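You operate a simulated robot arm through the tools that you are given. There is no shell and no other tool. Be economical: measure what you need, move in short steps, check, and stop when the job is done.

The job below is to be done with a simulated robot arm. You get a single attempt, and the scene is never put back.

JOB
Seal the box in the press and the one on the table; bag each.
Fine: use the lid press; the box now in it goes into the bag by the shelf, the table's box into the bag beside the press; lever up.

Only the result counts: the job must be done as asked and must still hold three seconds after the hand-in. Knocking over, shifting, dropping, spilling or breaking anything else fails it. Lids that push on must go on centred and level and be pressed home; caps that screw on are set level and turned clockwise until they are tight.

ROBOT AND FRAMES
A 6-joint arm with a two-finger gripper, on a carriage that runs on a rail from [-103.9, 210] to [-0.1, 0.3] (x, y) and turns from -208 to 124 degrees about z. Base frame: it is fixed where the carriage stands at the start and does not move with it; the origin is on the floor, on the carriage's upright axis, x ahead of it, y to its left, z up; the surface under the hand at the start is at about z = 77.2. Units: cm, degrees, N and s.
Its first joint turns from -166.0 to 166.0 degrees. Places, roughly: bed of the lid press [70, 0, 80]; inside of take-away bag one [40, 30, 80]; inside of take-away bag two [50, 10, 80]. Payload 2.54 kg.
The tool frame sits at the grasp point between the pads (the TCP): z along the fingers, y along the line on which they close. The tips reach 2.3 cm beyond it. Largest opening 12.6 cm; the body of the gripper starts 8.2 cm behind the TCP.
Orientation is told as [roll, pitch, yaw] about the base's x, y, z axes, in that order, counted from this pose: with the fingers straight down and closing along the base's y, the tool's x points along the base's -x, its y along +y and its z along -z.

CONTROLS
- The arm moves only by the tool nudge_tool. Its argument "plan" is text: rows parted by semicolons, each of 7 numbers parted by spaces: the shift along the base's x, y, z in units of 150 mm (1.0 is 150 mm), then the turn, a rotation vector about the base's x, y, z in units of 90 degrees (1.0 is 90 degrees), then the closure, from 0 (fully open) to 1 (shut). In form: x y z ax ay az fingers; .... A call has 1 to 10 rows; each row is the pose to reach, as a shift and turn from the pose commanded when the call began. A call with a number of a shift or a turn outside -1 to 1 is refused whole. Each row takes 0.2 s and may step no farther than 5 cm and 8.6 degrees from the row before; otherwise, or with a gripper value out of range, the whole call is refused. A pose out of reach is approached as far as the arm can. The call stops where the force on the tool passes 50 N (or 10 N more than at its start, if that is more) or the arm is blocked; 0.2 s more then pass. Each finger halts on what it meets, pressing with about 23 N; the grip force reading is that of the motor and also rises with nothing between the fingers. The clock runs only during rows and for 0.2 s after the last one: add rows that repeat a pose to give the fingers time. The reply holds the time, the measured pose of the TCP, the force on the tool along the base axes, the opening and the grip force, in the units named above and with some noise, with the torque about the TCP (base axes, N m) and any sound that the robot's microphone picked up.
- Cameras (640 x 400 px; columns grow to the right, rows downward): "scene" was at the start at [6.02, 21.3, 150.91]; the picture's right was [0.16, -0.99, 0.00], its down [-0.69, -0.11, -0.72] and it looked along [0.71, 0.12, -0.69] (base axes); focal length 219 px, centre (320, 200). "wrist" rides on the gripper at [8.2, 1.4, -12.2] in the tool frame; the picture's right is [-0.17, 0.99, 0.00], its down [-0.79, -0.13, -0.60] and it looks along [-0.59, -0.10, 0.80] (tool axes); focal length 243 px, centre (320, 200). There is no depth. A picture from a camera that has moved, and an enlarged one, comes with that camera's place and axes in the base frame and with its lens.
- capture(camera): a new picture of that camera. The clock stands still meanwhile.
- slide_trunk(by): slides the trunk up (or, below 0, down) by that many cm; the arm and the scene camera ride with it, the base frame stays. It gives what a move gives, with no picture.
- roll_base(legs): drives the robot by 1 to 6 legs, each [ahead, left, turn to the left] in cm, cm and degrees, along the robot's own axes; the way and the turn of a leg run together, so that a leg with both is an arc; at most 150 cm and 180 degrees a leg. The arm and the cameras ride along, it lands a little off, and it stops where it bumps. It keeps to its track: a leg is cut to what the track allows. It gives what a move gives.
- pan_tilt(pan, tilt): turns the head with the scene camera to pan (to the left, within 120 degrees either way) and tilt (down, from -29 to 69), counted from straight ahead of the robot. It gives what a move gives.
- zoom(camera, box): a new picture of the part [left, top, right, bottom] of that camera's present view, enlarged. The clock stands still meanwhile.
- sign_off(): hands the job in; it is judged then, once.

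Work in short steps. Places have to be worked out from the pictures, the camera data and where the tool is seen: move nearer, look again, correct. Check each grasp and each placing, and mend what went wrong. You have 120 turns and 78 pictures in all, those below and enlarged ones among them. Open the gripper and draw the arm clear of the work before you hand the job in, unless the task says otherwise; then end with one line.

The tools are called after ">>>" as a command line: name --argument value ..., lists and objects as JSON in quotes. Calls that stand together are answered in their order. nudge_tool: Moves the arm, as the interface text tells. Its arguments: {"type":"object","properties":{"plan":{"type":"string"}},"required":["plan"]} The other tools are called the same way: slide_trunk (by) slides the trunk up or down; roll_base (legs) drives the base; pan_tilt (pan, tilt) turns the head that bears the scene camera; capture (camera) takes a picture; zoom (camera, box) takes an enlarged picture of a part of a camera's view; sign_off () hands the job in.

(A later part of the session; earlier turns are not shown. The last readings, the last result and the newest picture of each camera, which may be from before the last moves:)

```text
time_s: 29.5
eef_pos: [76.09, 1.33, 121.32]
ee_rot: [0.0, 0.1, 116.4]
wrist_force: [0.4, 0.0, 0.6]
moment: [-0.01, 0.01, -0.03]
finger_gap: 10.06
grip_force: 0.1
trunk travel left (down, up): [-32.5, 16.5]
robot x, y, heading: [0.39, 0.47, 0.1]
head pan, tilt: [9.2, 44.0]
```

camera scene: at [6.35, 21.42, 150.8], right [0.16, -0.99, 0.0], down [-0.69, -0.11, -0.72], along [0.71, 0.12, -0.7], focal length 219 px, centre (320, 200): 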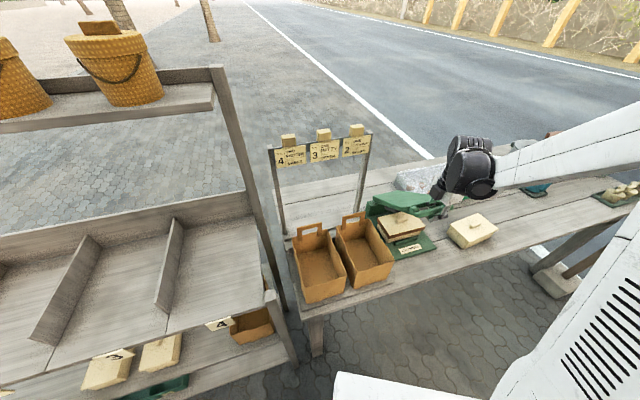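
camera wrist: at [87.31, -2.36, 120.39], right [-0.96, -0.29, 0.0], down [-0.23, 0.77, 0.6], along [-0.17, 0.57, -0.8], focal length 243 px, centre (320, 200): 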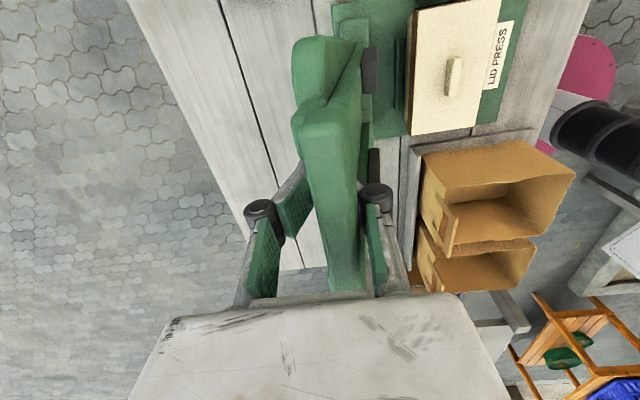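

Now go over the press box's knob ([68.8,-1.65]), lowering in steps with fingers half open.

>>> nudge_tool --plan "-0.2 -0.08 -0.15 0 0 0 0.4; -0.4 -0.16 -0.3 0 0 0 0.5; -0.487 -0.199 -0.55 0 0 0 0.5; -0.487 -0.199 -0.8 0 0 0 0.5; -0.487 -0.199 -1 0 0 0 0.5"

>>> nudge_tool --plan "0 0 -0.3 0 0 0 0.5; 0 0 -0.6 0 0 0 0.5; 0 0 -0.9 0 0 0 0.5; 0 0 -0.95 0 0 0 0.5"

>>> capture --camera "wrist"

```text
time_s: 30.7
eef_pos: [68.68, -1.63, 106.25]
ee_rot: [-0.1, 0.0, 116.3]
wrist_force: [-0.8, -0.8, -0.2]
moment: [0.03, 0.01, 0.0]
finger_gap: 6.28
grip_force: 0.1
trunk travel left (down, up): [-32.5, 16.5]
robot x, y, heading: [0.19, 0.4, -0.0]
head pan, tilt: [9.2, 44.0]
```

```text
time_s: 31.7
eef_pos: [68.4, -1.73, 92.14]
ee_rot: [-0.1, 0.1, 116.5]
wrist_force: [-0.9, 0.0, -0.2]
moment: [0.01, 0.04, 0.03]
finger_gap: 6.32
grip_force: 0.2
trunk travel left (down, up): [-32.5, 16.5]
robot x, y, heading: [-0.03, 0.18, -0.2]
head pan, tilt: [9.2, 44.0]
```

```text
39 pictures are left
camera wrist: at [70.93, -9.71, 104.39], right [-0.96, -0.29, 0.0], down [-0.23, 0.77, 0.6], along [-0.17, 0.57, -0.8], focal length 243 px, centre (320, 200)
```

wrist: 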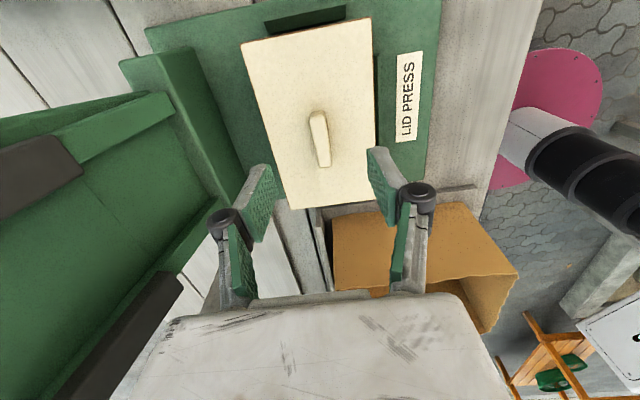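

Knob lies well between the fingers. Descend slowly until tips touch lid or just above.

>>> nudge_tool --plan "0 0.02 -0.2 0 0 0 0.5; 0 0.02 -0.34 0 0 0 0.5; 0 0.02 -0.38 0 0 0 0.5; 0 0.02 -0.4 0 0 0 0.5"

>>> capture --camera "wrist"

```text
time_s: 32.7
eef_pos: [68.41, -1.31, 86.26]
ee_rot: [-0.1, 0.1, 116.3]
wrist_force: [0.4, -0.6, -0.5]
moment: [0.01, -0.03, 0.01]
finger_gap: 6.28
grip_force: 0.2
trunk travel left (down, up): [-32.5, 16.5]
robot x, y, heading: [0.28, -0.01, 0.3]
head pan, tilt: [9.2, 44.0]
```

```text
38 pictures are left
camera wrist: at [70.92, -9.46, 98.55], right [-0.96, -0.29, 0.0], down [-0.23, 0.77, 0.6], along [-0.17, 0.57, -0.8], focal length 243 px, centre (320, 200)
```

wrist: 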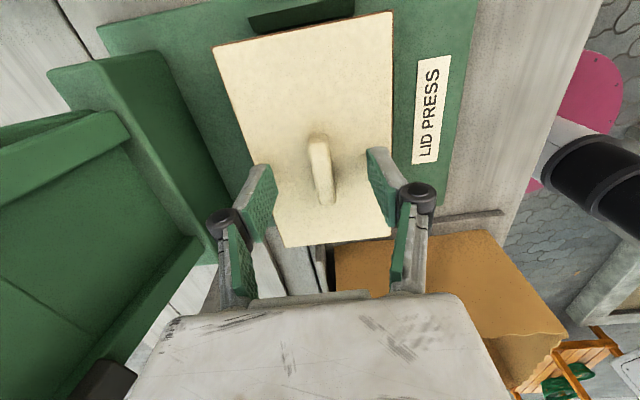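

Tips are level with the knob. A bit lower in small steps.

>>> nudge_tool --plan "0 0 -0.02 0 0 0 0.5; 0 0 -0.04 0 0 0 0.5; 0 0 -0.06 0 0 0 0.5; 0 0 -0.075 0 0 0 0.5"

```text
time_s: 33.7
eef_pos: [68.39, -1.68, 85.35]
ee_rot: [-0.2, 0.2, 116.3]
wrist_force: [1.7, -0.9, 10.6]
moment: [0.03, -0.11, 0.03]
finger_gap: 6.37
grip_force: 0.1
trunk travel left (down, up): [-32.5, 16.5]
robot x, y, heading: [0.25, -0.32, 0.1]
head pan, tilt: [9.2, 44.0]
```

Touched the lid (top at z≈83.1). Raise 1.5 mm and close on the knob.

>>> nudge_tool --plan "0 0.02 0.015 0 0 0 0.5; 0 0.02 0.015 0 0 0 1; 0 0.02 0.015 0 0 0 1; 0 0.02 0.015 0 0 0 1; 0 0.02 0.015 0 0 0 1"

```text
time_s: 34.9
eef_pos: [68.32, -1.23, 85.51]
ee_rot: [-0.1, 0.1, 116.3]
wrist_force: [0.2, -1.1, -1.3]
moment: [-0.02, 0.0, 0.03]
finger_gap: 1.31
grip_force: 23.2
trunk travel left (down, up): [-32.5, 16.5]
robot x, y, heading: [-0.19, -0.5, 0.1]
head pan, tilt: [9.2, 44.0]
```

Knob gripped (1.31 cm). Test lift of about 1.5 cm, slowly.

>>> nudge_tool --plan "0 0 0.02 0 0 0 1; 0 0 0.04 0 0 0 1; 0 0 0.06 0 0 0 1; 0 0 0.08 0 0 0 1; 0 0 0.1 0 0 0 1"

>>> zoom --camera "scene" --box '[340, 180, 460, 280]'

```text
time_s: 36.1
eef_pos: [68.4, -1.22, 86.9]
ee_rot: [-0.1, 0.2, 116.4]
wrist_force: [0.4, -0.7, -0.3]
moment: [0.0, 0.0, 0.02]
finger_gap: 1.27
grip_force: 23.0
trunk travel left (down, up): [-32.5, 16.5]
robot x, y, heading: [0.02, -0.18, -0.1]
head pan, tilt: [9.2, 44.0]
```

```text
4.00 times, centred on (400, 230) of scene
camera zoom: at [6.03, 21.3, 150.86], right [0.16, -0.99, 0.0], down [-0.69, -0.11, -0.72], along [0.71, 0.12, -0.69], focal length 878 px, centre (0, 80)
```

zoom: 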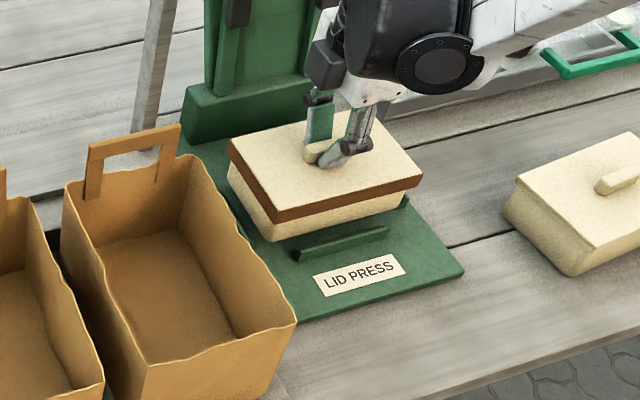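

The body appears to come along. Lift 6 cm and verify.

>>> nudge_tool --plan "0 0 0.08 0 0 0 1; 0 0 0.16 0 0 0 1; 0 0 0.24 0 0 0 1; 0 0 0.32 0 0 0 1; 0 0 0.4 0 0 0 1"

>>> zoom --camera "scene" --box '[340, 160, 480, 280]'

```text
time_s: 37.3
eef_pos: [68.39, -1.31, 92.84]
ee_rot: [0.0, 0.1, 116.3]
wrist_force: [0.6, -0.4, -1.4]
moment: [-0.02, 0.01, 0.0]
finger_gap: 1.28
grip_force: 22.8
trunk travel left (down, up): [-32.5, 16.5]
robot x, y, heading: [0.08, 0.31, 0.2]
head pan, tilt: [9.2, 44.0]
```

```text
3.33 times, centred on (410, 220) of scene
camera zoom: at [6.03, 21.3, 150.86], right [0.16, -0.99, 0.0], down [-0.69, -0.11, -0.72], along [0.71, 0.12, -0.69], focal length 732 px, centre (20, 133)
```

zoom: 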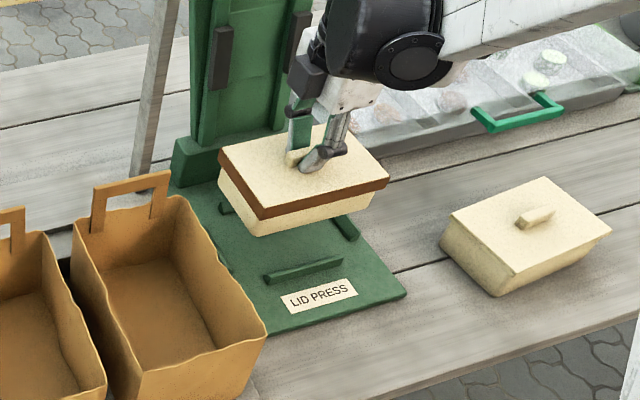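

Box hangs intact and light; lever is up and the press shows four fences. Now lift, swing over the bags and turn to yaw 26 (box long side into the bag's length).

>>> nudge_tool --plan "-0.05 0 0.2 0 0 -0.05 1; -0.1 0 0.45 0 0 -0.14 1; -0.2 0 0.7 0 0 -0.23 1; -0.35 0.1 0.9 0 0 -0.32 1; -0.5 0.2 1 0 0 -0.41 1; -0.65 0.4 1 0 0 -0.5 1; -0.75 0.6 1 0 0 -0.59 1; -0.85 0.8 1 0 0 -0.68 1; -0.95 1 1 0 0 -0.77 1"

>>> nudge_tool --plan "-0.12 0.2 0.05 0 0 -0.09 1; -0.24 0.4 0.1 0 0 -0.18 1; -0.36 0.65 0.1 0 0 -0.23 1; -0.5 0.9 0.1 0 0 -0.23 1"

>>> capture --camera "wrist"

>>> capture --camera "scene"

```text
time_s: 39.3
eef_pos: [53.94, 13.82, 108.09]
ee_rot: [0.0, 0.1, 46.9]
wrist_force: [-0.2, -0.4, -1.5]
moment: [-0.02, 0.0, -0.01]
finger_gap: 1.3
grip_force: 23.0
trunk travel left (down, up): [-32.5, 16.5]
robot x, y, heading: [-0.08, -0.15, -0.3]
head pan, tilt: [9.2, 44.0]
```

```text
time_s: 40.3
eef_pos: [46.43, 27.31, 109.56]
ee_rot: [-0.1, 0.1, 26.2]
wrist_force: [0.2, 0.3, -0.4]
moment: [-0.03, -0.01, -0.02]
finger_gap: 1.28
grip_force: 23.4
trunk travel left (down, up): [-32.5, 16.5]
robot x, y, heading: [-0.08, 0.16, -0.1]
head pan, tilt: [9.2, 44.0]
```

```text
35 pictures are left
camera wrist: at [38.52, 25.05, 121.93], right [-0.29, 0.96, 0.0], down [0.77, 0.23, 0.6], along [0.57, 0.17, -0.8], focal length 243 px, centre (320, 200)
```

wrist: 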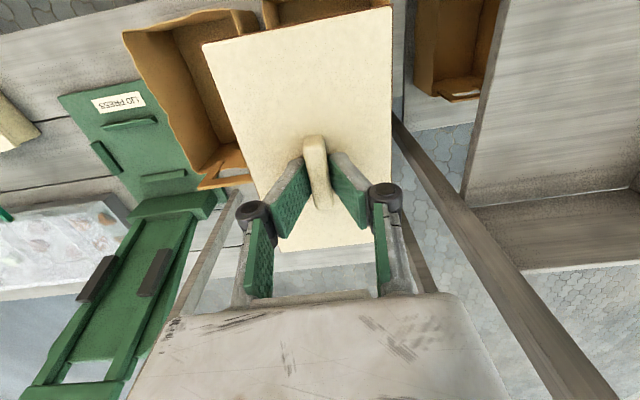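

```text
34 pictures are left
camera scene: at [6.06, 21.31, 150.86], right [0.16, -0.99, 0.0], down [-0.69, -0.11, -0.72], along [0.71, 0.12, -0.69], focal length 219 px, centre (320, 200)
```

scene: 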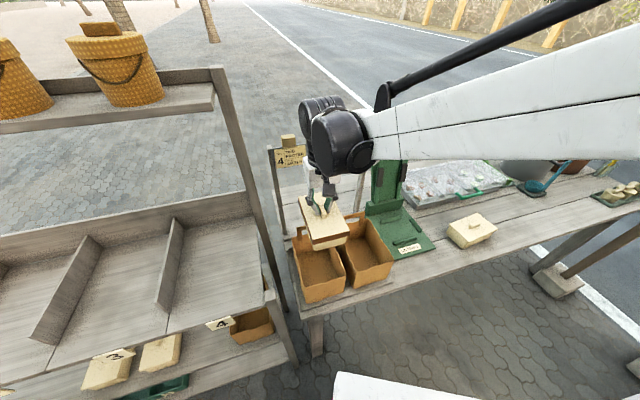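

Zoom the scene for bag geometry.

>>> zoom --camera "scene" --box '[270, 190, 410, 310]'

```text
3.33 times, centred on (340, 250) of scene
camera zoom: at [6.06, 21.31, 150.86], right [0.16, -0.99, 0.0], down [-0.69, -0.11, -0.72], along [0.71, 0.12, -0.69], focal length 732 px, centre (253, 33)
```

zoom: 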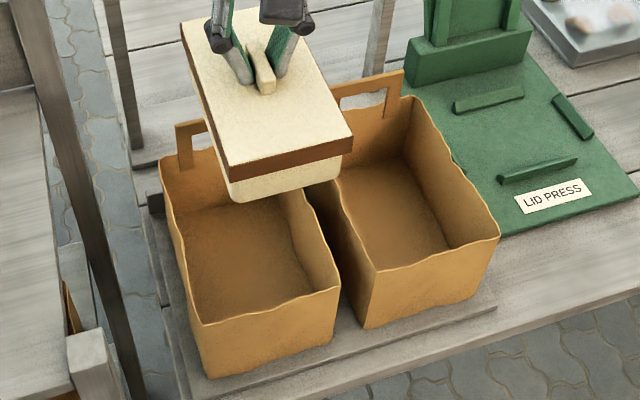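

Bag one's rim centre works out at ≈[43.5,28.8], rim z≈89. Shift over it and lower to just above the rim, then check.

>>> nudge_tool --plan "-0.1 0.05 0 0 0 0 1; -0.195 0.1 -0.1 0 0 0 1; -0.195 0.1 -0.3 0 0 0 1; -0.195 0.1 -0.5 0 0 0 1; -0.195 0.1 -0.65 0 0 0 1"

>>> zoom --camera "scene" --box '[270, 190, 410, 310]'

>>> capture --camera "wrist"

```text
time_s: 41.5
eef_pos: [43.77, 28.69, 100.04]
ee_rot: [0.0, 0.1, 26.5]
wrist_force: [-0.4, -0.3, -1.6]
moment: [0.0, 0.0, 0.0]
finger_gap: 1.29
grip_force: 22.9
trunk travel left (down, up): [-32.5, 16.5]
robot x, y, heading: [-0.26, -0.08, 0.0]
head pan, tilt: [9.2, 44.0]
```

```text
3.33 times, centred on (340, 250) of scene
camera zoom: at [6.01, 21.29, 150.86], right [0.16, -0.99, 0.0], down [-0.69, -0.11, -0.72], along [0.71, 0.12, -0.69], focal length 732 px, centre (253, 33)
```

zoom: 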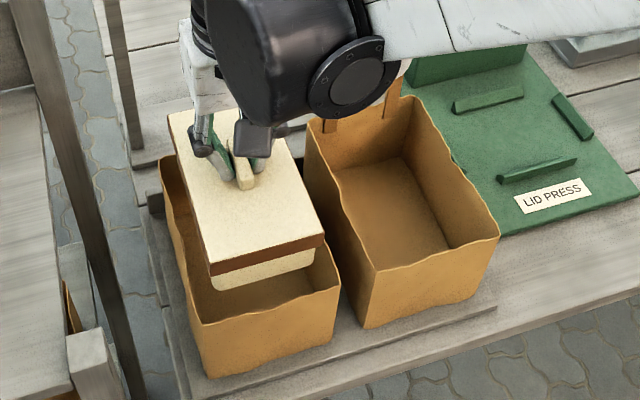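

```text
31 pictures are left
camera wrist: at [35.84, 26.32, 112.26], right [-0.29, 0.96, 0.0], down [0.77, 0.23, 0.6], along [0.57, 0.17, -0.8], focal length 243 px, centre (320, 200)
```

wrist: 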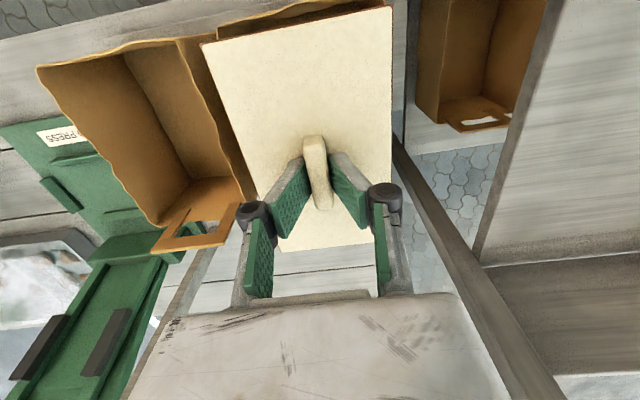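

Lateral fit is balanced (~1.8 cm each side); the front is tighter, so I shift 0.8 cm back and lower the box into the bag, slowly.

>>> nudge_tool --plan "0.045 0.022 0 0 0 0 1; 0.045 0.022 -0.1 0 0 0 1; 0.045 0.022 -0.2 0 0 0 1; 0.045 0.022 -0.3 0 0 0 1; 0.045 0.022 -0.4 0 0 0 1"

>>> zoom --camera "scene" --box '[270, 190, 410, 310]'

```text
time_s: 42.7
eef_pos: [44.34, 29.14, 93.57]
ee_rot: [0.0, 0.1, 26.2]
wrist_force: [0.3, 0.0, -1.1]
moment: [0.01, 0.02, 0.05]
finger_gap: 1.31
grip_force: 23.4
trunk travel left (down, up): [-32.5, 16.5]
robot x, y, heading: [0.45, -0.15, -0.0]
head pan, tilt: [9.2, 44.0]
```

```text
3.33 times, centred on (340, 250) of scene
camera zoom: at [6.02, 21.3, 150.86], right [0.16, -0.99, 0.0], down [-0.69, -0.11, -0.72], along [0.71, 0.12, -0.69], focal length 732 px, centre (253, 33)
```

zoom: 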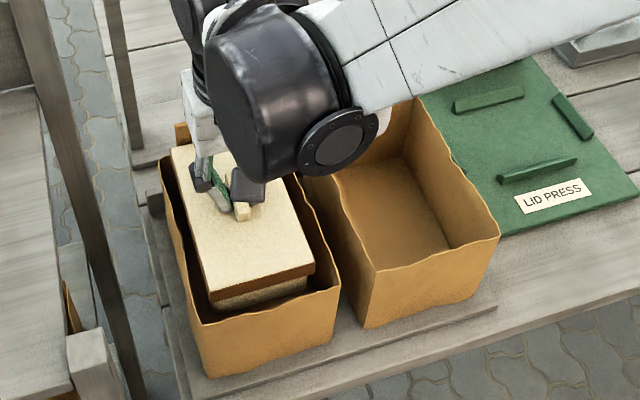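

Box enters cleanly. I nudge 0.6 cm forward to even out the ends and lower on, slowly near the bottom.

>>> nudge_tool --plan "-0.03 -0.015 0 0 0 0 1; -0.036 -0.018 -0.1 0 0 0 1; -0.036 -0.018 -0.2 0 0 0 1; -0.036 -0.018 -0.3 0 0 0 1; -0.036 -0.018 -0.4 0 0 0 1; -0.036 -0.018 -0.43 0 0 0 1; -0.036 -0.018 -0.46 0 0 0 1"

```text
time_s: 44.3
eef_pos: [44.09, 28.99, 86.82]
ee_rot: [-0.1, 0.1, 26.3]
wrist_force: [-0.3, -0.1, -1.8]
moment: [0.02, 0.01, 0.02]
finger_gap: 1.3
grip_force: 23.0
trunk travel left (down, up): [-32.5, 16.5]
robot x, y, heading: [-0.32, -0.18, -0.1]
head pan, tilt: [9.2, 44.0]
```

No contact so far; continue in 1.5 mm steps.

>>> nudge_tool --plan "0 0 -0.01 0 0 0 1; 0 0 -0.02 0 0 0 1; 0 0 -0.03 0 0 0 1; 0 0 -0.04 0 0 0 1; 0 0 -0.05 0 0 0 1; 0 0 -0.06 0 0 0 1; 0 0 -0.07 0 0 0 1; 0 0 -0.08 0 0 0 1"

```text
time_s: 46.1
eef_pos: [43.87, 28.68, 85.78]
ee_rot: [-0.1, 0.0, 26.3]
wrist_force: [9.0, 2.1, 47.2]
moment: [0.06, -0.19, 0.01]
finger_gap: 1.31
grip_force: 23.2
trunk travel left (down, up): [-32.5, 16.5]
robot x, y, heading: [0.11, -0.1, 0.2]
head pan, tilt: [9.2, 44.0]
```

Bottomed at TCP 85.8. I relieve slightly, open a little, and rise.

>>> nudge_tool --plan "0 0 0.012 0 0 0 1; 0 0 0.012 0 0 0 0.75; 0 0 0.012 0 0 0 0.75; 0 0 0.012 0 0 0 0.7; 0 0 0.15 0 0 0 0.7; 0 0 0.4 0 0 0 0.7; 0 0 0.7 0 0 0 0.7; 0 0 1 0 0 0 0.7"

>>> zoom --camera "scene" --box '[270, 190, 410, 310]'

```text
time_s: 47.9
eef_pos: [43.96, 28.81, 100.93]
ee_rot: [-0.1, 0.1, 26.4]
wrist_force: [1.0, 0.0, -0.3]
moment: [0.01, 0.0, 0.03]
finger_gap: 3.77
grip_force: 0.0
trunk travel left (down, up): [-32.5, 16.5]
robot x, y, heading: [0.13, -0.22, 0.1]
head pan, tilt: [9.2, 44.0]
```

```text
3.33 times, centred on (340, 250) of scene
camera zoom: at [6.06, 21.32, 150.86], right [0.16, -0.99, 0.0], down [-0.69, -0.11, -0.72], along [0.71, 0.12, -0.69], focal length 732 px, centre (253, 33)
```

zoom: 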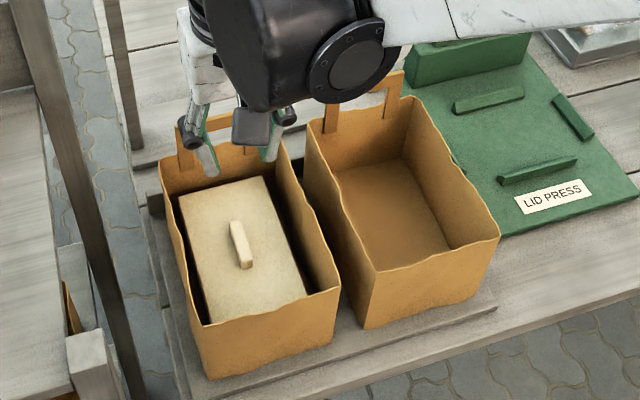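

Box one is well inside bag one, bags unmoved. Now fly to the table box, turning back to yaw ~116.

>>> nudge_tool --plan "0 0 0.3 0 0 0 0.6; 0 -0.1 0.6 0 0 0.09 0.5; 0.05 -0.3 0.7 0 0 0.18 0.4; 0.1 -0.5 0.7 0 0 0.27 0.3; 0.15 -0.7 0.7 0 0 0.36 0.2; 0.2 -0.9 0.7 0 0 0.45 0.1; 0.25 -1 0.7 0 0 0.54 0"

>>> nudge_tool --plan "0.15 -0.25 0 0 0 0.09 0; 0.3 -0.5 0 0 0 0.18 0; 0.4 -0.75 0 0 0 0.27 0; 0.5 -1 0 0 0 0.36 0; 0.6 -1 0 0 0 0.45 0"

>>> nudge_tool --plan "0.1 -0.25 0 0 0 0.01 0; 0.2 -0.5 0 0 0 0.01 0; 0.3 -0.75 0 0 0 0.01 0; 0.4 -1 0 0 0 0.01 0"

>>> nudge_tool --plan "0.1 -0.2 -0.1 0 0 0 0; 0.2 -0.45 -0.2 0 0 0 0; 0.2 -0.7 -0.3 0 0 0 0; 0.2 -0.7 -0.6 0 0 0 0"

>>> capture --camera "wrist"

```text
time_s: 49.5
eef_pos: [47.71, 13.86, 111.2]
ee_rot: [-0.1, 0.1, 75.0]
wrist_force: [-0.7, 0.3, -0.8]
moment: [0.01, -0.01, -0.06]
finger_gap: 12.58
grip_force: 0.1
trunk travel left (down, up): [-32.5, 16.5]
robot x, y, heading: [0.06, 0.09, 0.1]
head pan, tilt: [9.2, 44.0]
```

```text
time_s: 50.7
eef_pos: [56.72, -1.38, 111.01]
ee_rot: [-0.1, 0.1, 115.5]
wrist_force: [-0.9, 0.0, 0.6]
moment: [0.03, -0.03, 0.0]
finger_gap: 12.59
grip_force: 0.1
trunk travel left (down, up): [-32.5, 16.5]
robot x, y, heading: [-0.01, -0.16, -0.4]
head pan, tilt: [9.2, 44.0]
```

```text
time_s: 51.7
eef_pos: [62.95, -16.38, 111.14]
ee_rot: [-0.1, 0.1, 116.5]
wrist_force: [-0.2, 0.5, 0.9]
moment: [-0.01, -0.03, -0.03]
finger_gap: 12.59
grip_force: 0.1
trunk travel left (down, up): [-32.5, 16.5]
robot x, y, heading: [-0.04, -0.11, -0.2]
head pan, tilt: [9.2, 44.0]
```

```text
time_s: 52.7
eef_pos: [65.72, -26.6, 102.24]
ee_rot: [-0.3, 0.1, 116.4]
wrist_force: [-1.0, 0.5, -0.3]
moment: [0.05, 0.01, 0.04]
finger_gap: 12.57
grip_force: 0.0
trunk travel left (down, up): [-32.5, 16.5]
robot x, y, heading: [-0.19, 0.12, -0.0]
head pan, tilt: [9.2, 44.0]
```

```text
28 pictures are left
camera wrist: at [68.22, -34.6, 114.56], right [-0.96, -0.29, 0.0], down [-0.23, 0.77, 0.6], along [-0.17, 0.57, -0.8], focal length 243 px, centre (320, 200)
```

wrist: 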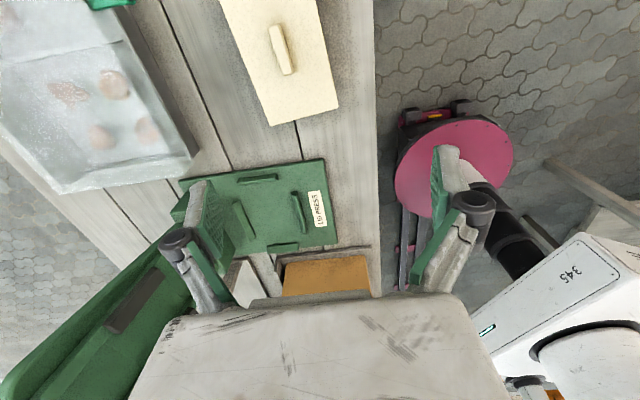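

Table box knob ≈[72.2,-30.8], box turned ~9° more than the press (closing direction ≈35°, so yaw ≈125). I zoom on the box side to see the lid's overhang.

>>> zoom --camera "scene" --box '[430, 200, 510, 260]'

```text
6.67 times, centred on (470, 230) of scene
camera zoom: at [5.95, 21.26, 150.87], right [0.16, -0.99, 0.0], down [-0.69, -0.11, -0.72], along [0.71, 0.12, -0.69], focal length 1463 px, centre (-680, 0)
```

zoom: 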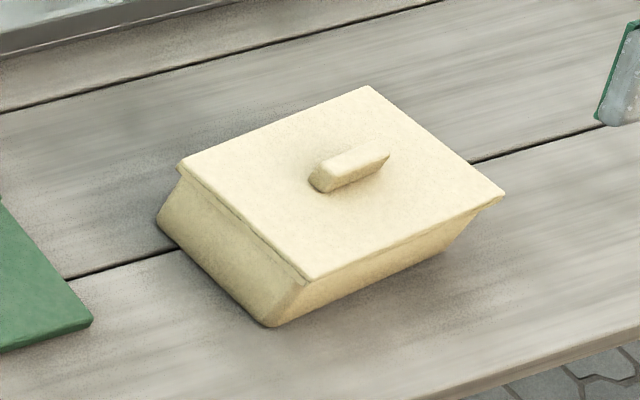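

The lid sits centred and level on the tapered body. I'll first test whether the lid holds the body: go to the knob, turning to yaw 125.

>>> nudge_tool --plan "0.15 -0.1 -0.2 0 0 0.048 0.3; 0.3 -0.2 -0.4 0 0 0.096 0.5; 0.4 -0.28 -0.6 0 0 0.096 0.5; 0.4 -0.28 -0.8 0 0 0.096 0.5; 0.4 -0.28 -0.92 0 0 0.096 0.5"

>>> capture --camera "wrist"

```text
time_s: 53.9
eef_pos: [71.62, -30.92, 88.44]
ee_rot: [0.0, 0.1, 125.0]
wrist_force: [-0.5, -0.3, -0.3]
moment: [-0.01, -0.01, 0.0]
finger_gap: 6.3
grip_force: 0.1
trunk travel left (down, up): [-32.5, 16.5]
robot x, y, heading: [0.08, -0.12, -0.1]
head pan, tilt: [9.2, 44.0]
```

```text
26 pictures are left
camera wrist: at [75.24, -38.47, 100.73], right [-0.9, -0.43, 0.0], down [-0.35, 0.72, 0.6], along [-0.25, 0.54, -0.8], focal length 243 px, centre (320, 200)
```

wrist: 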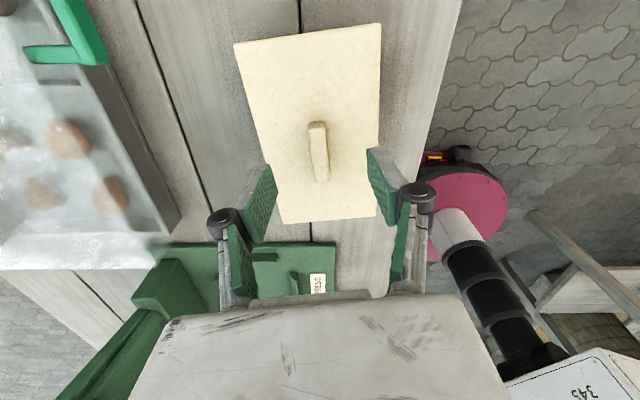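

Aligned on the knob. Lower slowly to lid contact.

>>> nudge_tool --plan "0 0 -0.15 0 0 0 0.5; 0 0 -0.2 0 0 0 0.5; 0 0 -0.22 0 0 0 0.5; 0 0 -0.23 0 0 0 0.5; 0 0 -0.24 0 0 0 0.5; 0 0 -0.25 0 0 0 0.5"

```text
time_s: 55.3
eef_pos: [71.69, -30.94, 84.66]
ee_rot: [0.0, 0.1, 125.0]
wrist_force: [0.3, 0.5, 0.7]
moment: [0.02, -0.04, 0.02]
finger_gap: 6.31
grip_force: 0.1
trunk travel left (down, up): [-32.5, 16.5]
robot x, y, heading: [0.04, 0.23, 0.3]
head pan, tilt: [9.2, 44.0]
```

>>> nudge_tool --plan "0 0 -0.01 0 0 0 0.5; 0 0 -0.02 0 0 0 0.5; 0 0 -0.03 0 0 0 0.5; 0 0 -0.04 0 0 0 0.5"

```text
time_s: 56.3
eef_pos: [71.75, -30.95, 84.12]
ee_rot: [-0.3, 0.1, 125.0]
wrist_force: [1.4, -1.5, 25.9]
moment: [0.02, 0.08, -0.03]
finger_gap: 6.22
grip_force: 9.5
trunk travel left (down, up): [-32.5, 16.5]
robot x, y, heading: [-0.18, -0.29, 0.3]
head pan, tilt: [9.2, 44.0]
```

Touch: lid top ≈81.9. Rise 2 mm, close on the knob, and lift 6 mm as a test.

>>> nudge_tool --plan "0 0 0.015 0 0 0 0.5; 0 0 0.015 0 0 0 1; 0 0 0.015 0 0 0 1; 0 0 0.015 0 0 0 1; 0 0 0.015 0 0 0 1; 0 0 0.03 0 0 0 1; 0 0 0.05 0 0 0 1"

>>> zoom --camera "scene" --box '[430, 200, 510, 260]'

```text
time_s: 57.9
eef_pos: [71.71, -30.82, 84.75]
ee_rot: [-0.1, 0.1, 125.0]
wrist_force: [0.0, -0.2, -1.7]
moment: [0.04, 0.03, 0.0]
finger_gap: 1.27
grip_force: 22.4
trunk travel left (down, up): [-32.5, 16.5]
robot x, y, heading: [0.01, -0.23, 0.2]
head pan, tilt: [9.2, 44.0]
```

```text
6.67 times, centred on (470, 230) of scene
camera zoom: at [6.03, 21.29, 150.86], right [0.16, -0.99, 0.0], down [-0.69, -0.11, -0.72], along [0.71, 0.12, -0.69], focal length 1463 px, centre (-680, 0)
```

zoom: 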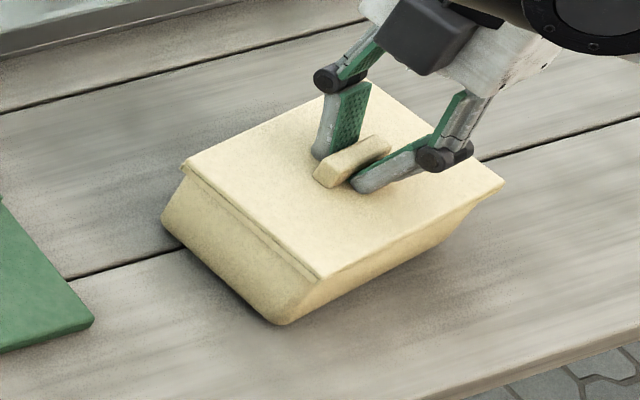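

The body moves with the lid. Lift another 1.5 cm gently and verify.

>>> nudge_tool --plan "0 0 0.02 0 0 0 1; 0 0 0.04 0 0 0 1; 0 0 0.06 0 0 0 1; 0 0 0.08 0 0 0 1; 0 0 0.1 0 0 0 1"

>>> zoom --camera "scene" --box '[420, 195, 510, 260]'

```text
time_s: 59.1
eef_pos: [71.85, -30.96, 86.24]
ee_rot: [-0.2, 0.0, 124.9]
wrist_force: [-0.3, 0.6, -1.0]
moment: [-0.03, 0.01, -0.01]
finger_gap: 1.31
grip_force: 22.9
trunk travel left (down, up): [-32.5, 16.5]
robot x, y, heading: [-0.31, -0.15, -0.3]
head pan, tilt: [9.2, 44.0]
```

```text
6.15 times, centred on (465, 228) of scene
camera zoom: at [6.03, 21.29, 150.86], right [0.16, -0.99, 0.0], down [-0.69, -0.11, -0.72], along [0.71, 0.12, -0.69], focal length 1350 px, centre (-572, 31)
```

zoom: 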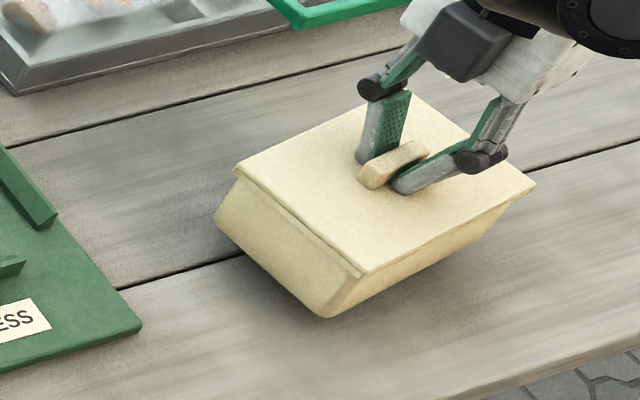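

Box lifts as one piece and level. Raise a bit more and carry it slowly toward the press, turning back to yaw 116.3.

>>> nudge_tool --plan "0 0 0.06 0 0 0 1; 0 0 0.14 0 0 0 1; 0 0.02 0.2 0 0 0 1; -0.01 0.12 0.24 0 0 -0.012 1; -0.03 0.28 0.24 0 0 -0.024 1; -0.05 0.44 0.24 0 0 -0.036 1; -0.07 0.6 0.24 0 0 -0.048 1; -0.09 0.76 0.24 0 0 -0.06 1; -0.1 0.9 0.24 0 0 -0.072 1; -0.11 0.97 0.24 0 0 -0.08 1"

>>> nudge_tool --plan "-0.01 0.08 0 0 0 -0.005 1; -0.03 0.22 0 0 0 -0.01 1; -0.05 0.38 0 0 0 -0.016 1; -0.06 0.54 0 0 0 -0.016 1; -0.08 0.7 0 0 0 -0.016 1; -0.09 0.84 0 0 0 -0.016 1; -0.1 0.94 0 0 0 -0.016 1; -0.1 0.967 0 0 0 -0.016 1; -0.1 0.967 0 0 0 -0.016 1"

>>> zoom --camera "scene" --box '[340, 180, 460, 280]'

>>> capture --camera "wrist"

```text
time_s: 61.3
eef_pos: [69.92, -16.13, 89.85]
ee_rot: [-0.1, 0.1, 117.8]
wrist_force: [-0.2, 0.0, -1.5]
moment: [-0.02, 0.03, -0.02]
finger_gap: 1.27
grip_force: 23.5
trunk travel left (down, up): [-32.5, 16.5]
robot x, y, heading: [-0.17, -0.12, -0.2]
head pan, tilt: [9.2, 44.0]
```

```text
time_s: 63.3
eef_pos: [68.34, -1.91, 89.87]
ee_rot: [-0.1, 0.1, 116.4]
wrist_force: [0.0, 0.4, -0.9]
moment: [0.0, 0.03, -0.01]
finger_gap: 1.29
grip_force: 22.6
trunk travel left (down, up): [-32.5, 16.5]
robot x, y, heading: [0.21, -0.05, 0.0]
head pan, tilt: [9.2, 44.0]
```

```text
4.00 times, centred on (400, 230) of scene
camera zoom: at [6.03, 21.3, 150.86], right [0.16, -0.99, 0.0], down [-0.69, -0.11, -0.72], along [0.71, 0.12, -0.69], focal length 878 px, centre (0, 80)
```

zoom: 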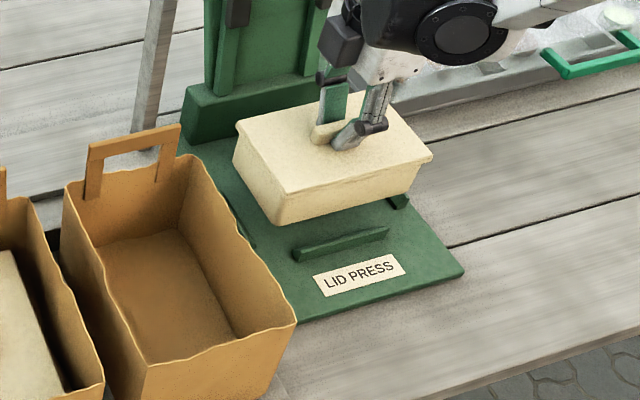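

```text
22 pictures are left
camera wrist: at [70.85, -9.74, 102.17], right [-0.96, -0.29, 0.0], down [-0.23, 0.77, 0.6], along [-0.17, 0.57, -0.8], focal length 243 px, centre (320, 200)
```

wrist: 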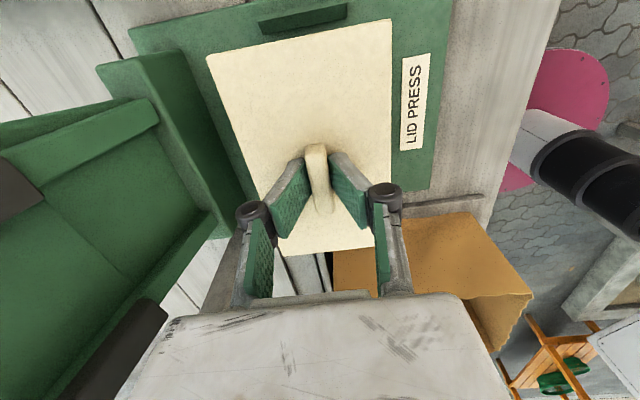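

Very near the first box's place; small correction, then lower to the bed.

>>> nudge_tool --plan "0.01 0.02 0 0 0 0 1; 0.01 0.02 -0.08 0 0 0 1; 0.01 0.02 -0.16 0 0 0 1; 0.01 0.02 -0.22 0 0 0 1; 0.01 0.02 -0.26 0 0 0 1; 0.01 0.02 -0.28 0 0 0 1; 0.01 0.02 -0.29 0 0 0 1"

>>> zoom --camera "scene" --box '[340, 180, 460, 280]'

```text
time_s: 64.9
eef_pos: [68.68, -1.42, 85.54]
ee_rot: [-0.1, 0.2, 116.4]
wrist_force: [2.8, 0.9, 6.7]
moment: [0.07, 0.01, 0.01]
finger_gap: 1.27
grip_force: 23.2
trunk travel left (down, up): [-32.5, 16.5]
robot x, y, heading: [0.22, 0.4, -0.2]
head pan, tilt: [9.2, 44.0]
```

```text
4.00 times, centred on (400, 230) of scene
camera zoom: at [5.99, 21.3, 150.87], right [0.16, -0.99, 0.0], down [-0.69, -0.11, -0.72], along [0.71, 0.12, -0.69], focal length 878 px, centre (0, 80)
```

zoom: 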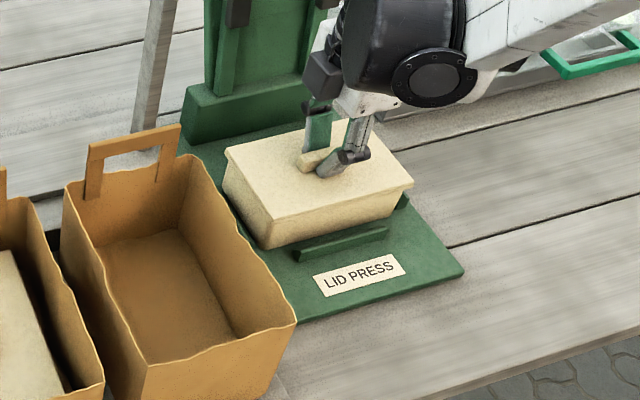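

Seated on the bed (same height as the first). Release and rise, then go to the lever bar as before.

>>> nudge_tool --plan "0 0 0 0 0 0 0.7; 0 0 0 0 0 0 0.6; 0 0 0 0 0 0 0.6; 0 0 0.1 0 0 0 0.5; 0 0 0.3 0 0 0 0.4; 0 0 0.6 0 0 0 0.2; 0 0 0.9 0 0 0 0; 0.01 0 1 0 0 0 0"

>>> zoom --camera "scene" --box '[340, 180, 460, 280]'

>>> nudge_tool --plan "0 0 0.3 0 0 0 0; 0 0 0.6 0 0 0 0; 0 0 0.9 0 0 0 0; 0 0 1 0 0 0 0"

>>> nudge_tool --plan "0.2 0.1 0.2 0 0 0 0; 0.45 0.2 0.4 0 0 0 0; 0.7 0.33 0.5 0 0 0 0; 0.95 0.45 0.5 0 0 0 0; 0.995 0.479 0.5 0 0 0 0"

```text
time_s: 66.7
eef_pos: [68.74, -1.68, 100.55]
ee_rot: [-0.1, 0.1, 116.3]
wrist_force: [-0.6, 0.0, -0.1]
moment: [-0.01, -0.03, -0.01]
finger_gap: 12.62
grip_force: 0.0
trunk travel left (down, up): [-32.5, 16.5]
robot x, y, heading: [-0.4, -0.23, 0.0]
head pan, tilt: [9.2, 44.0]
```

```text
4.00 times, centred on (400, 230) of scene
camera zoom: at [6.0, 21.29, 150.86], right [0.16, -0.99, 0.0], down [-0.69, -0.11, -0.72], along [0.71, 0.12, -0.69], focal length 878 px, centre (0, 80)
```

zoom: 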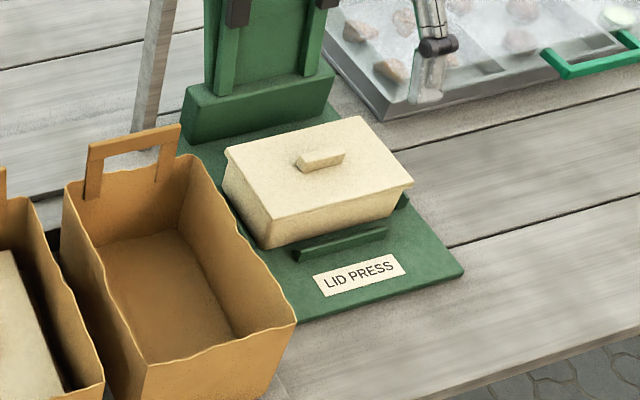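

```text
time_s: 67.7
eef_pos: [68.72, -1.38, 115.82]
ee_rot: [-0.1, 0.0, 116.4]
wrist_force: [-0.4, -0.5, -0.6]
moment: [-0.04, -0.02, 0.0]
finger_gap: 12.64
grip_force: 0.0
trunk travel left (down, up): [-32.5, 16.5]
robot x, y, heading: [-0.18, -0.8, 0.2]
head pan, tilt: [9.2, 44.0]
```

```text
refused: row 2 steps farther than a row can; nothing moved
```

Box is centred and level in the press. Move above the lever bar with smaller rows, then straddle it.

>>> nudge_tool --plan "0.15 0.07 0.2 0 0 0 0; 0.35 0.17 0.4 0 0 0 0; 0.6 0.29 0.5 0 0 0 0; 0.85 0.42 0.5 0 0 0 0; 0.995 0.479 0.5 0 0 0 0"

>>> nudge_tool --plan "0 0 -0.25 0 0 0 0; 0 0 -0.5 0 0 0 0.1; 0 0 -0.72 0 0 0 0.3; 0 0 -0.72 0 0 0 0.5; 0 0 -0.72 0 0 0 0.6"

>>> capture --camera "wrist"

```text
time_s: 68.9
eef_pos: [83.52, 5.88, 123.06]
ee_rot: [-0.1, 0.1, 116.4]
wrist_force: [0.6, -1.5, -0.9]
moment: [0.02, 0.01, -0.01]
finger_gap: 12.6
grip_force: 0.0
trunk travel left (down, up): [-32.5, 16.5]
robot x, y, heading: [-0.04, 0.02, -0.0]
head pan, tilt: [9.2, 44.0]
```

```text
time_s: 70.1
eef_pos: [83.65, 5.76, 112.28]
ee_rot: [-0.1, 0.1, 116.3]
wrist_force: [-1.0, 0.1, -0.3]
moment: [-0.02, 0.04, 0.01]
finger_gap: 5.02
grip_force: 0.0
trunk travel left (down, up): [-32.5, 16.5]
robot x, y, heading: [-0.01, 0.13, -0.2]
head pan, tilt: [9.2, 44.0]
```

```text
19 pictures are left
camera wrist: at [86.24, -2.21, 124.62], right [-0.96, -0.29, 0.0], down [-0.23, 0.77, 0.6], along [-0.17, 0.57, -0.8], focal length 243 px, centre (320, 200)
```

wrist: 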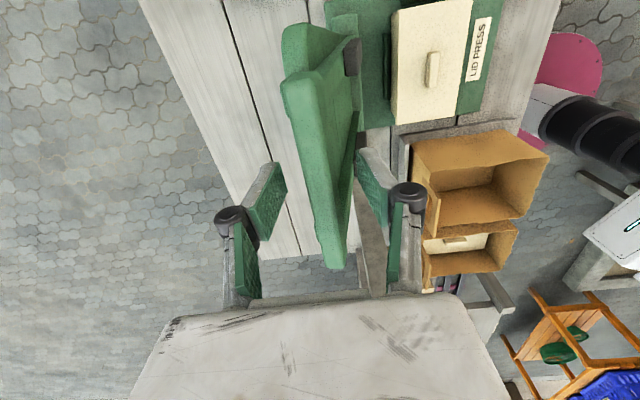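

Straddled. Repeat the same pull past vertical, let the lever sink, and close the fingers while waiting.

>>> nudge_tool --plan "-0.09 -0.044 0.01 0 0 0 0.6; -0.18 -0.089 0.02 0 0 0 0.6; -0.27 -0.133 0.02 0 0 0 0.6; -0.36 -0.178 0.02 0 0 0 0.6; -0.45 -0.222 0.02 0 0 0 0.6"

>>> nudge_tool --plan "-0.137 -0.068 -0.02 0 0 0 0.6; -0.293 -0.145 -0.043 0 0 0 0.6; -0.448 -0.222 -0.077 0 0 0 0.6; -0.597 -0.296 -0.13 0 0 0 0.6; -0.747 -0.37 -0.2 0 0 0 0.6; -0.747 -0.37 -0.2 0 0 0 0.6; -0.747 -0.37 -0.2 0 0 0 0.6; -0.747 -0.37 -0.2 0 0 0 0.8; -0.747 -0.37 -0.2 0 0 0 1; -0.747 -0.37 -0.2 0 0 0 1"

>>> nudge_tool --plan "0 0 0 0 0 0 1; 0 0 0 0 0 0 1; 0 0 0 0 0 0 1; 0 0 0 0 0 0 1"

>>> zoom --camera "scene" --box '[310, 120, 490, 260]'

```text
time_s: 71.3
eef_pos: [76.81, 2.5, 112.52]
ee_rot: [-0.1, 0.1, 116.3]
wrist_force: [0.0, -0.1, -0.2]
moment: [0.0, 0.02, 0.0]
finger_gap: 5.02
grip_force: 0.0
trunk travel left (down, up): [-32.5, 16.5]
robot x, y, heading: [0.48, -0.42, -0.0]
head pan, tilt: [9.2, 44.0]
```

```text
time_s: 73.3
eef_pos: [64.95, -3.66, 110.11]
ee_rot: [0.2, 0.1, 116.2]
wrist_force: [-31.4, -8.6, 42.6]
moment: [-0.37, 0.96, 0.39]
finger_gap: 2.04
grip_force: 23.0
trunk travel left (down, up): [-32.5, 16.5]
robot x, y, heading: [-0.3, -0.16, -0.2]
head pan, tilt: [9.2, 44.0]
stopped in row 9: the force on the tool passed its limit at 54 N (the readings are from after the stop); the commanded pose is now the measured one
```

```text
time_s: 73.7
eef_pos: [64.81, -3.89, 110.23]
ee_rot: [0.4, 0.1, 116.1]
wrist_force: [-32.7, -8.8, 45.0]
moment: [-0.22, 0.85, 0.17]
finger_gap: 1.11
grip_force: 38.1
trunk travel left (down, up): [-32.5, 16.5]
robot x, y, heading: [-0.14, 0.02, -0.1]
head pan, tilt: [9.2, 44.0]
stopped in row 1: the force on the tool passed its limit at 68 N (the readings are from after the stop); the commanded pose is now the measured one
```

```text
2.86 times, centred on (400, 190) of scene
camera zoom: at [5.43, 21.22, 150.92], right [0.16, -0.99, 0.0], down [-0.68, -0.11, -0.72], along [0.71, 0.11, -0.69], focal length 627 px, centre (91, 229)
```

zoom: 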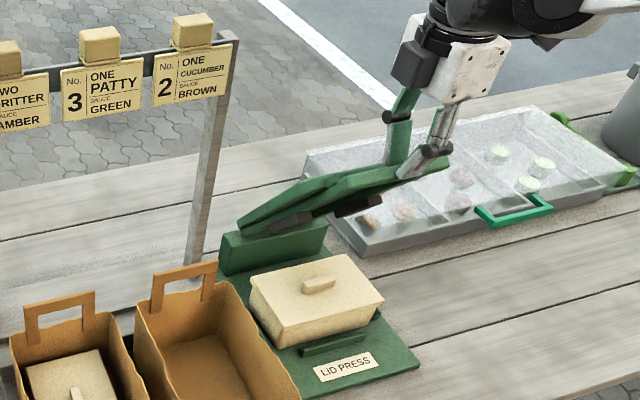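

This time the front finger held the lever and closing pinched the bar. I reopen to release the pinch.

>>> nudge_tool --plan "0 0 0 0 0 0 0.6; 0 0 0 0 0 0 0.6; 0 0 0 0 0 0 0.6; 0 0 0 0 0 0 0.6"

```text
time_s: 74.7
eef_pos: [65.42, -3.66, 109.63]
ee_rot: [0.3, 0.0, 116.0]
wrist_force: [-0.1, 0.2, -0.3]
moment: [0.02, -0.02, -0.01]
finger_gap: 5.03
grip_force: 0.1
trunk travel left (down, up): [-32.5, 16.5]
robot x, y, heading: [-0.08, 0.07, 0.1]
head pan, tilt: [9.2, 44.0]
```

Free again. Rise out of the way, close, wait for the lever to sink.

>>> nudge_tool --plan "0 0 0.2 0 0 0 0.6; 0 0 0.4 0 0 0 0.6; 0 0 0.4 0 0 0 1; 0 0 0.4 0 0 0 1; 0 0 0.4 0 0 0 1; 0 0 0.4 0 0 0 1; 0 0 0.4 0 0 0 1; 0 0 0.4 0 0 0 1; 0 0 0.4 0 0 0 1; 0 0 0.4 0 0 0 1"

>>> zoom --camera "scene" --box '[310, 120, 490, 260]'

```text
time_s: 76.9
eef_pos: [65.42, -3.51, 115.78]
ee_rot: [0.4, 0.1, 116.1]
wrist_force: [0.0, -0.1, -0.1]
moment: [-0.02, 0.0, -0.01]
finger_gap: 0.0
grip_force: 23.0
trunk travel left (down, up): [-32.5, 16.5]
robot x, y, heading: [0.26, -0.09, 0.2]
head pan, tilt: [9.2, 44.0]
```

```text
2.86 times, centred on (400, 190) of scene
camera zoom: at [6.06, 21.29, 150.86], right [0.16, -0.99, 0.0], down [-0.69, -0.11, -0.72], along [0.71, 0.11, -0.69], focal length 627 px, centre (91, 229)
```

zoom: 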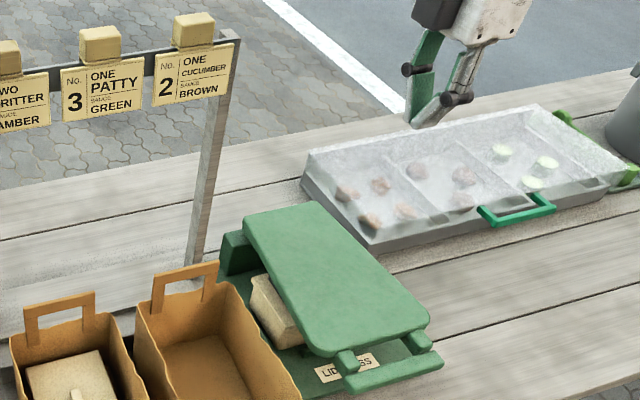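

Lever rests on the lid, no band yet. Go above the bar and press as before.

>>> nudge_tool --plan "-0.2 -0.1 0 0 0 0 1; -0.45 -0.23 0 0 0 0 1; -0.693 -0.366 -0.05 0 0 0 1; -0.693 -0.366 -0.35 0 0 0 1; -0.693 -0.366 -0.65 0 0 0 1; -0.693 -0.366 -0.95 0 0 0 1"

>>> nudge_tool --plan "0 0 -0.3 0 0 0 1; 0 0 -0.55 0 0 0 1; 0 0 -0.8 0 0 0 1; 0 0 -0.84 0 0 0 1; 0 0 -0.88 0 0 0 1; 0 0 -0.91 0 0 0 1; 0 0 -0.94 0 0 0 1; 0 0 -0.97 0 0 0 1; 0 0 -1 0 0 0 1"

```text
time_s: 78.3
eef_pos: [55.04, -9.07, 101.74]
ee_rot: [0.4, 0.1, 116.1]
wrist_force: [-0.8, 0.4, 1.1]
moment: [0.01, 0.01, -0.01]
finger_gap: 0.03
grip_force: 22.9
trunk travel left (down, up): [-32.5, 16.5]
robot x, y, heading: [-0.03, 0.35, -0.2]
head pan, tilt: [9.2, 44.0]
```

```text
time_s: 79.9
eef_pos: [54.97, -9.1, 87.73]
ee_rot: [0.2, 0.1, 116.1]
wrist_force: [-1.1, -0.1, 42.3]
moment: [0.17, -0.1, 0.0]
finger_gap: 0.59
grip_force: 28.6
trunk travel left (down, up): [-32.5, 16.5]
robot x, y, heading: [-0.16, 0.33, -0.2]
head pan, tilt: [9.2, 44.0]
stopped in row 8: the force on the tool passed its limit at 61 N (the readings are from after the stop); the commanded pose is now the measured one
```

Same stop at 61 N. One more push like last time, then check the band.

>>> nudge_tool --plan "0 0 -0.01 0 0 0 1; 0 0 -0.02 0 0 0 1"

>>> slide_trunk --by -0.2

>>> zoom --camera "scene" --box '[340, 190, 460, 280]'

```text
time_s: 80.3
eef_pos: [54.9, -9.18, 87.84]
ee_rot: [0.1, 0.2, 116.1]
wrist_force: [-1.2, 0.2, 44.0]
moment: [0.17, -0.08, -0.01]
finger_gap: 0.57
grip_force: 28.2
trunk travel left (down, up): [-32.5, 16.5]
robot x, y, heading: [-0.09, -0.14, 0.2]
head pan, tilt: [9.2, 44.0]
stopped in row 1: the force on the tool passed its limit at 57 N (the readings are from after the stop); the commanded pose is now the measured one
```

```text
time_s: 80.6
eef_pos: [54.9, -8.98, 87.77]
ee_rot: [0.2, 0.2, 116.2]
wrist_force: [-3.0, -0.1, 40.6]
moment: [0.16, -0.05, 0.03]
finger_gap: 0.64
grip_force: 28.4
trunk travel left (down, up): [-32.4, 16.6]
robot x, y, heading: [0.24, 0.14, 0.2]
head pan, tilt: [9.2, 44.0]
stopped: the force on the tool passed its limit at 60 N (the readings are from after the stop); the commanded pose is now the measured one
```

```text
4.44 times, centred on (400, 235) of scene
camera zoom: at [5.8, 21.33, 150.84], right [0.16, -0.99, 0.0], down [-0.68, -0.11, -0.72], along [0.71, 0.11, -0.69], focal length 975 px, centre (-36, 44)
```

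zoom: 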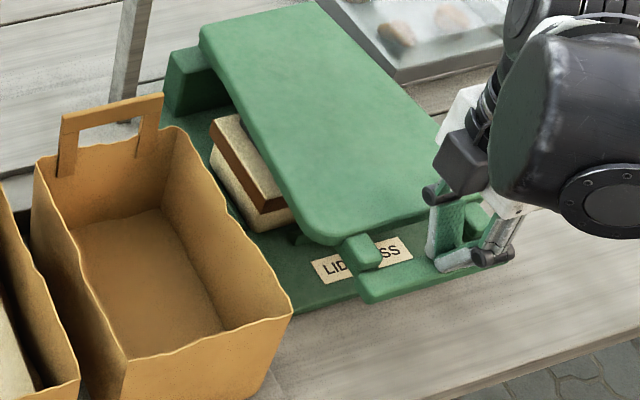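

Brown band appeared: sealed. Now straddle the bar and lift the lever with the sequence that worked.

>>> nudge_tool --plan "0 0 0.2 0 0 0 1; 0 0 0.3 0 0 0 0.8; 0 0 0.3 0 0 0 0.6; 0 0 0.3 0 0 0 0.6; 0 0 0 0 0 0 0.6; 0 0 -0.22 0 0 0 0.6; 0 0 -0.22 0 0 0 0.6"

>>> nudge_tool --plan "0 0 0 0 0 0 1; 0 0 0 0 0 0 1; 0 0 0 0 0 0 1; 0.01 0.005 0.165 0 0 0 1; 0.033 0.017 0.327 0 0 0 1; 0.08 0.04 0.487 0 0 0 1; 0.14 0.07 0.647 0 0 0 1; 0.22 0.11 0.8 0 0 0 1; 0.31 0.155 0.943 0 0 0 1"

```text
time_s: 82.2
eef_pos: [55.22, -9.32, 84.1]
ee_rot: [0.3, 0.1, 116.0]
wrist_force: [1.0, -0.5, -0.3]
moment: [0.02, 0.06, 0.0]
finger_gap: 5.04
grip_force: 0.0
trunk travel left (down, up): [-32.4, 16.6]
robot x, y, heading: [0.26, 0.11, 0.0]
head pan, tilt: [9.2, 44.0]
```

```text
time_s: 84.2
eef_pos: [59.71, -6.62, 98.3]
ee_rot: [0.3, 0.1, 116.1]
wrist_force: [-1.8, 0.0, -2.0]
moment: [0.0, -0.02, -0.02]
finger_gap: 0.0
grip_force: 27.9
trunk travel left (down, up): [-32.4, 16.6]
robot x, y, heading: [-0.4, -0.05, -0.3]
head pan, tilt: [9.2, 44.0]
```

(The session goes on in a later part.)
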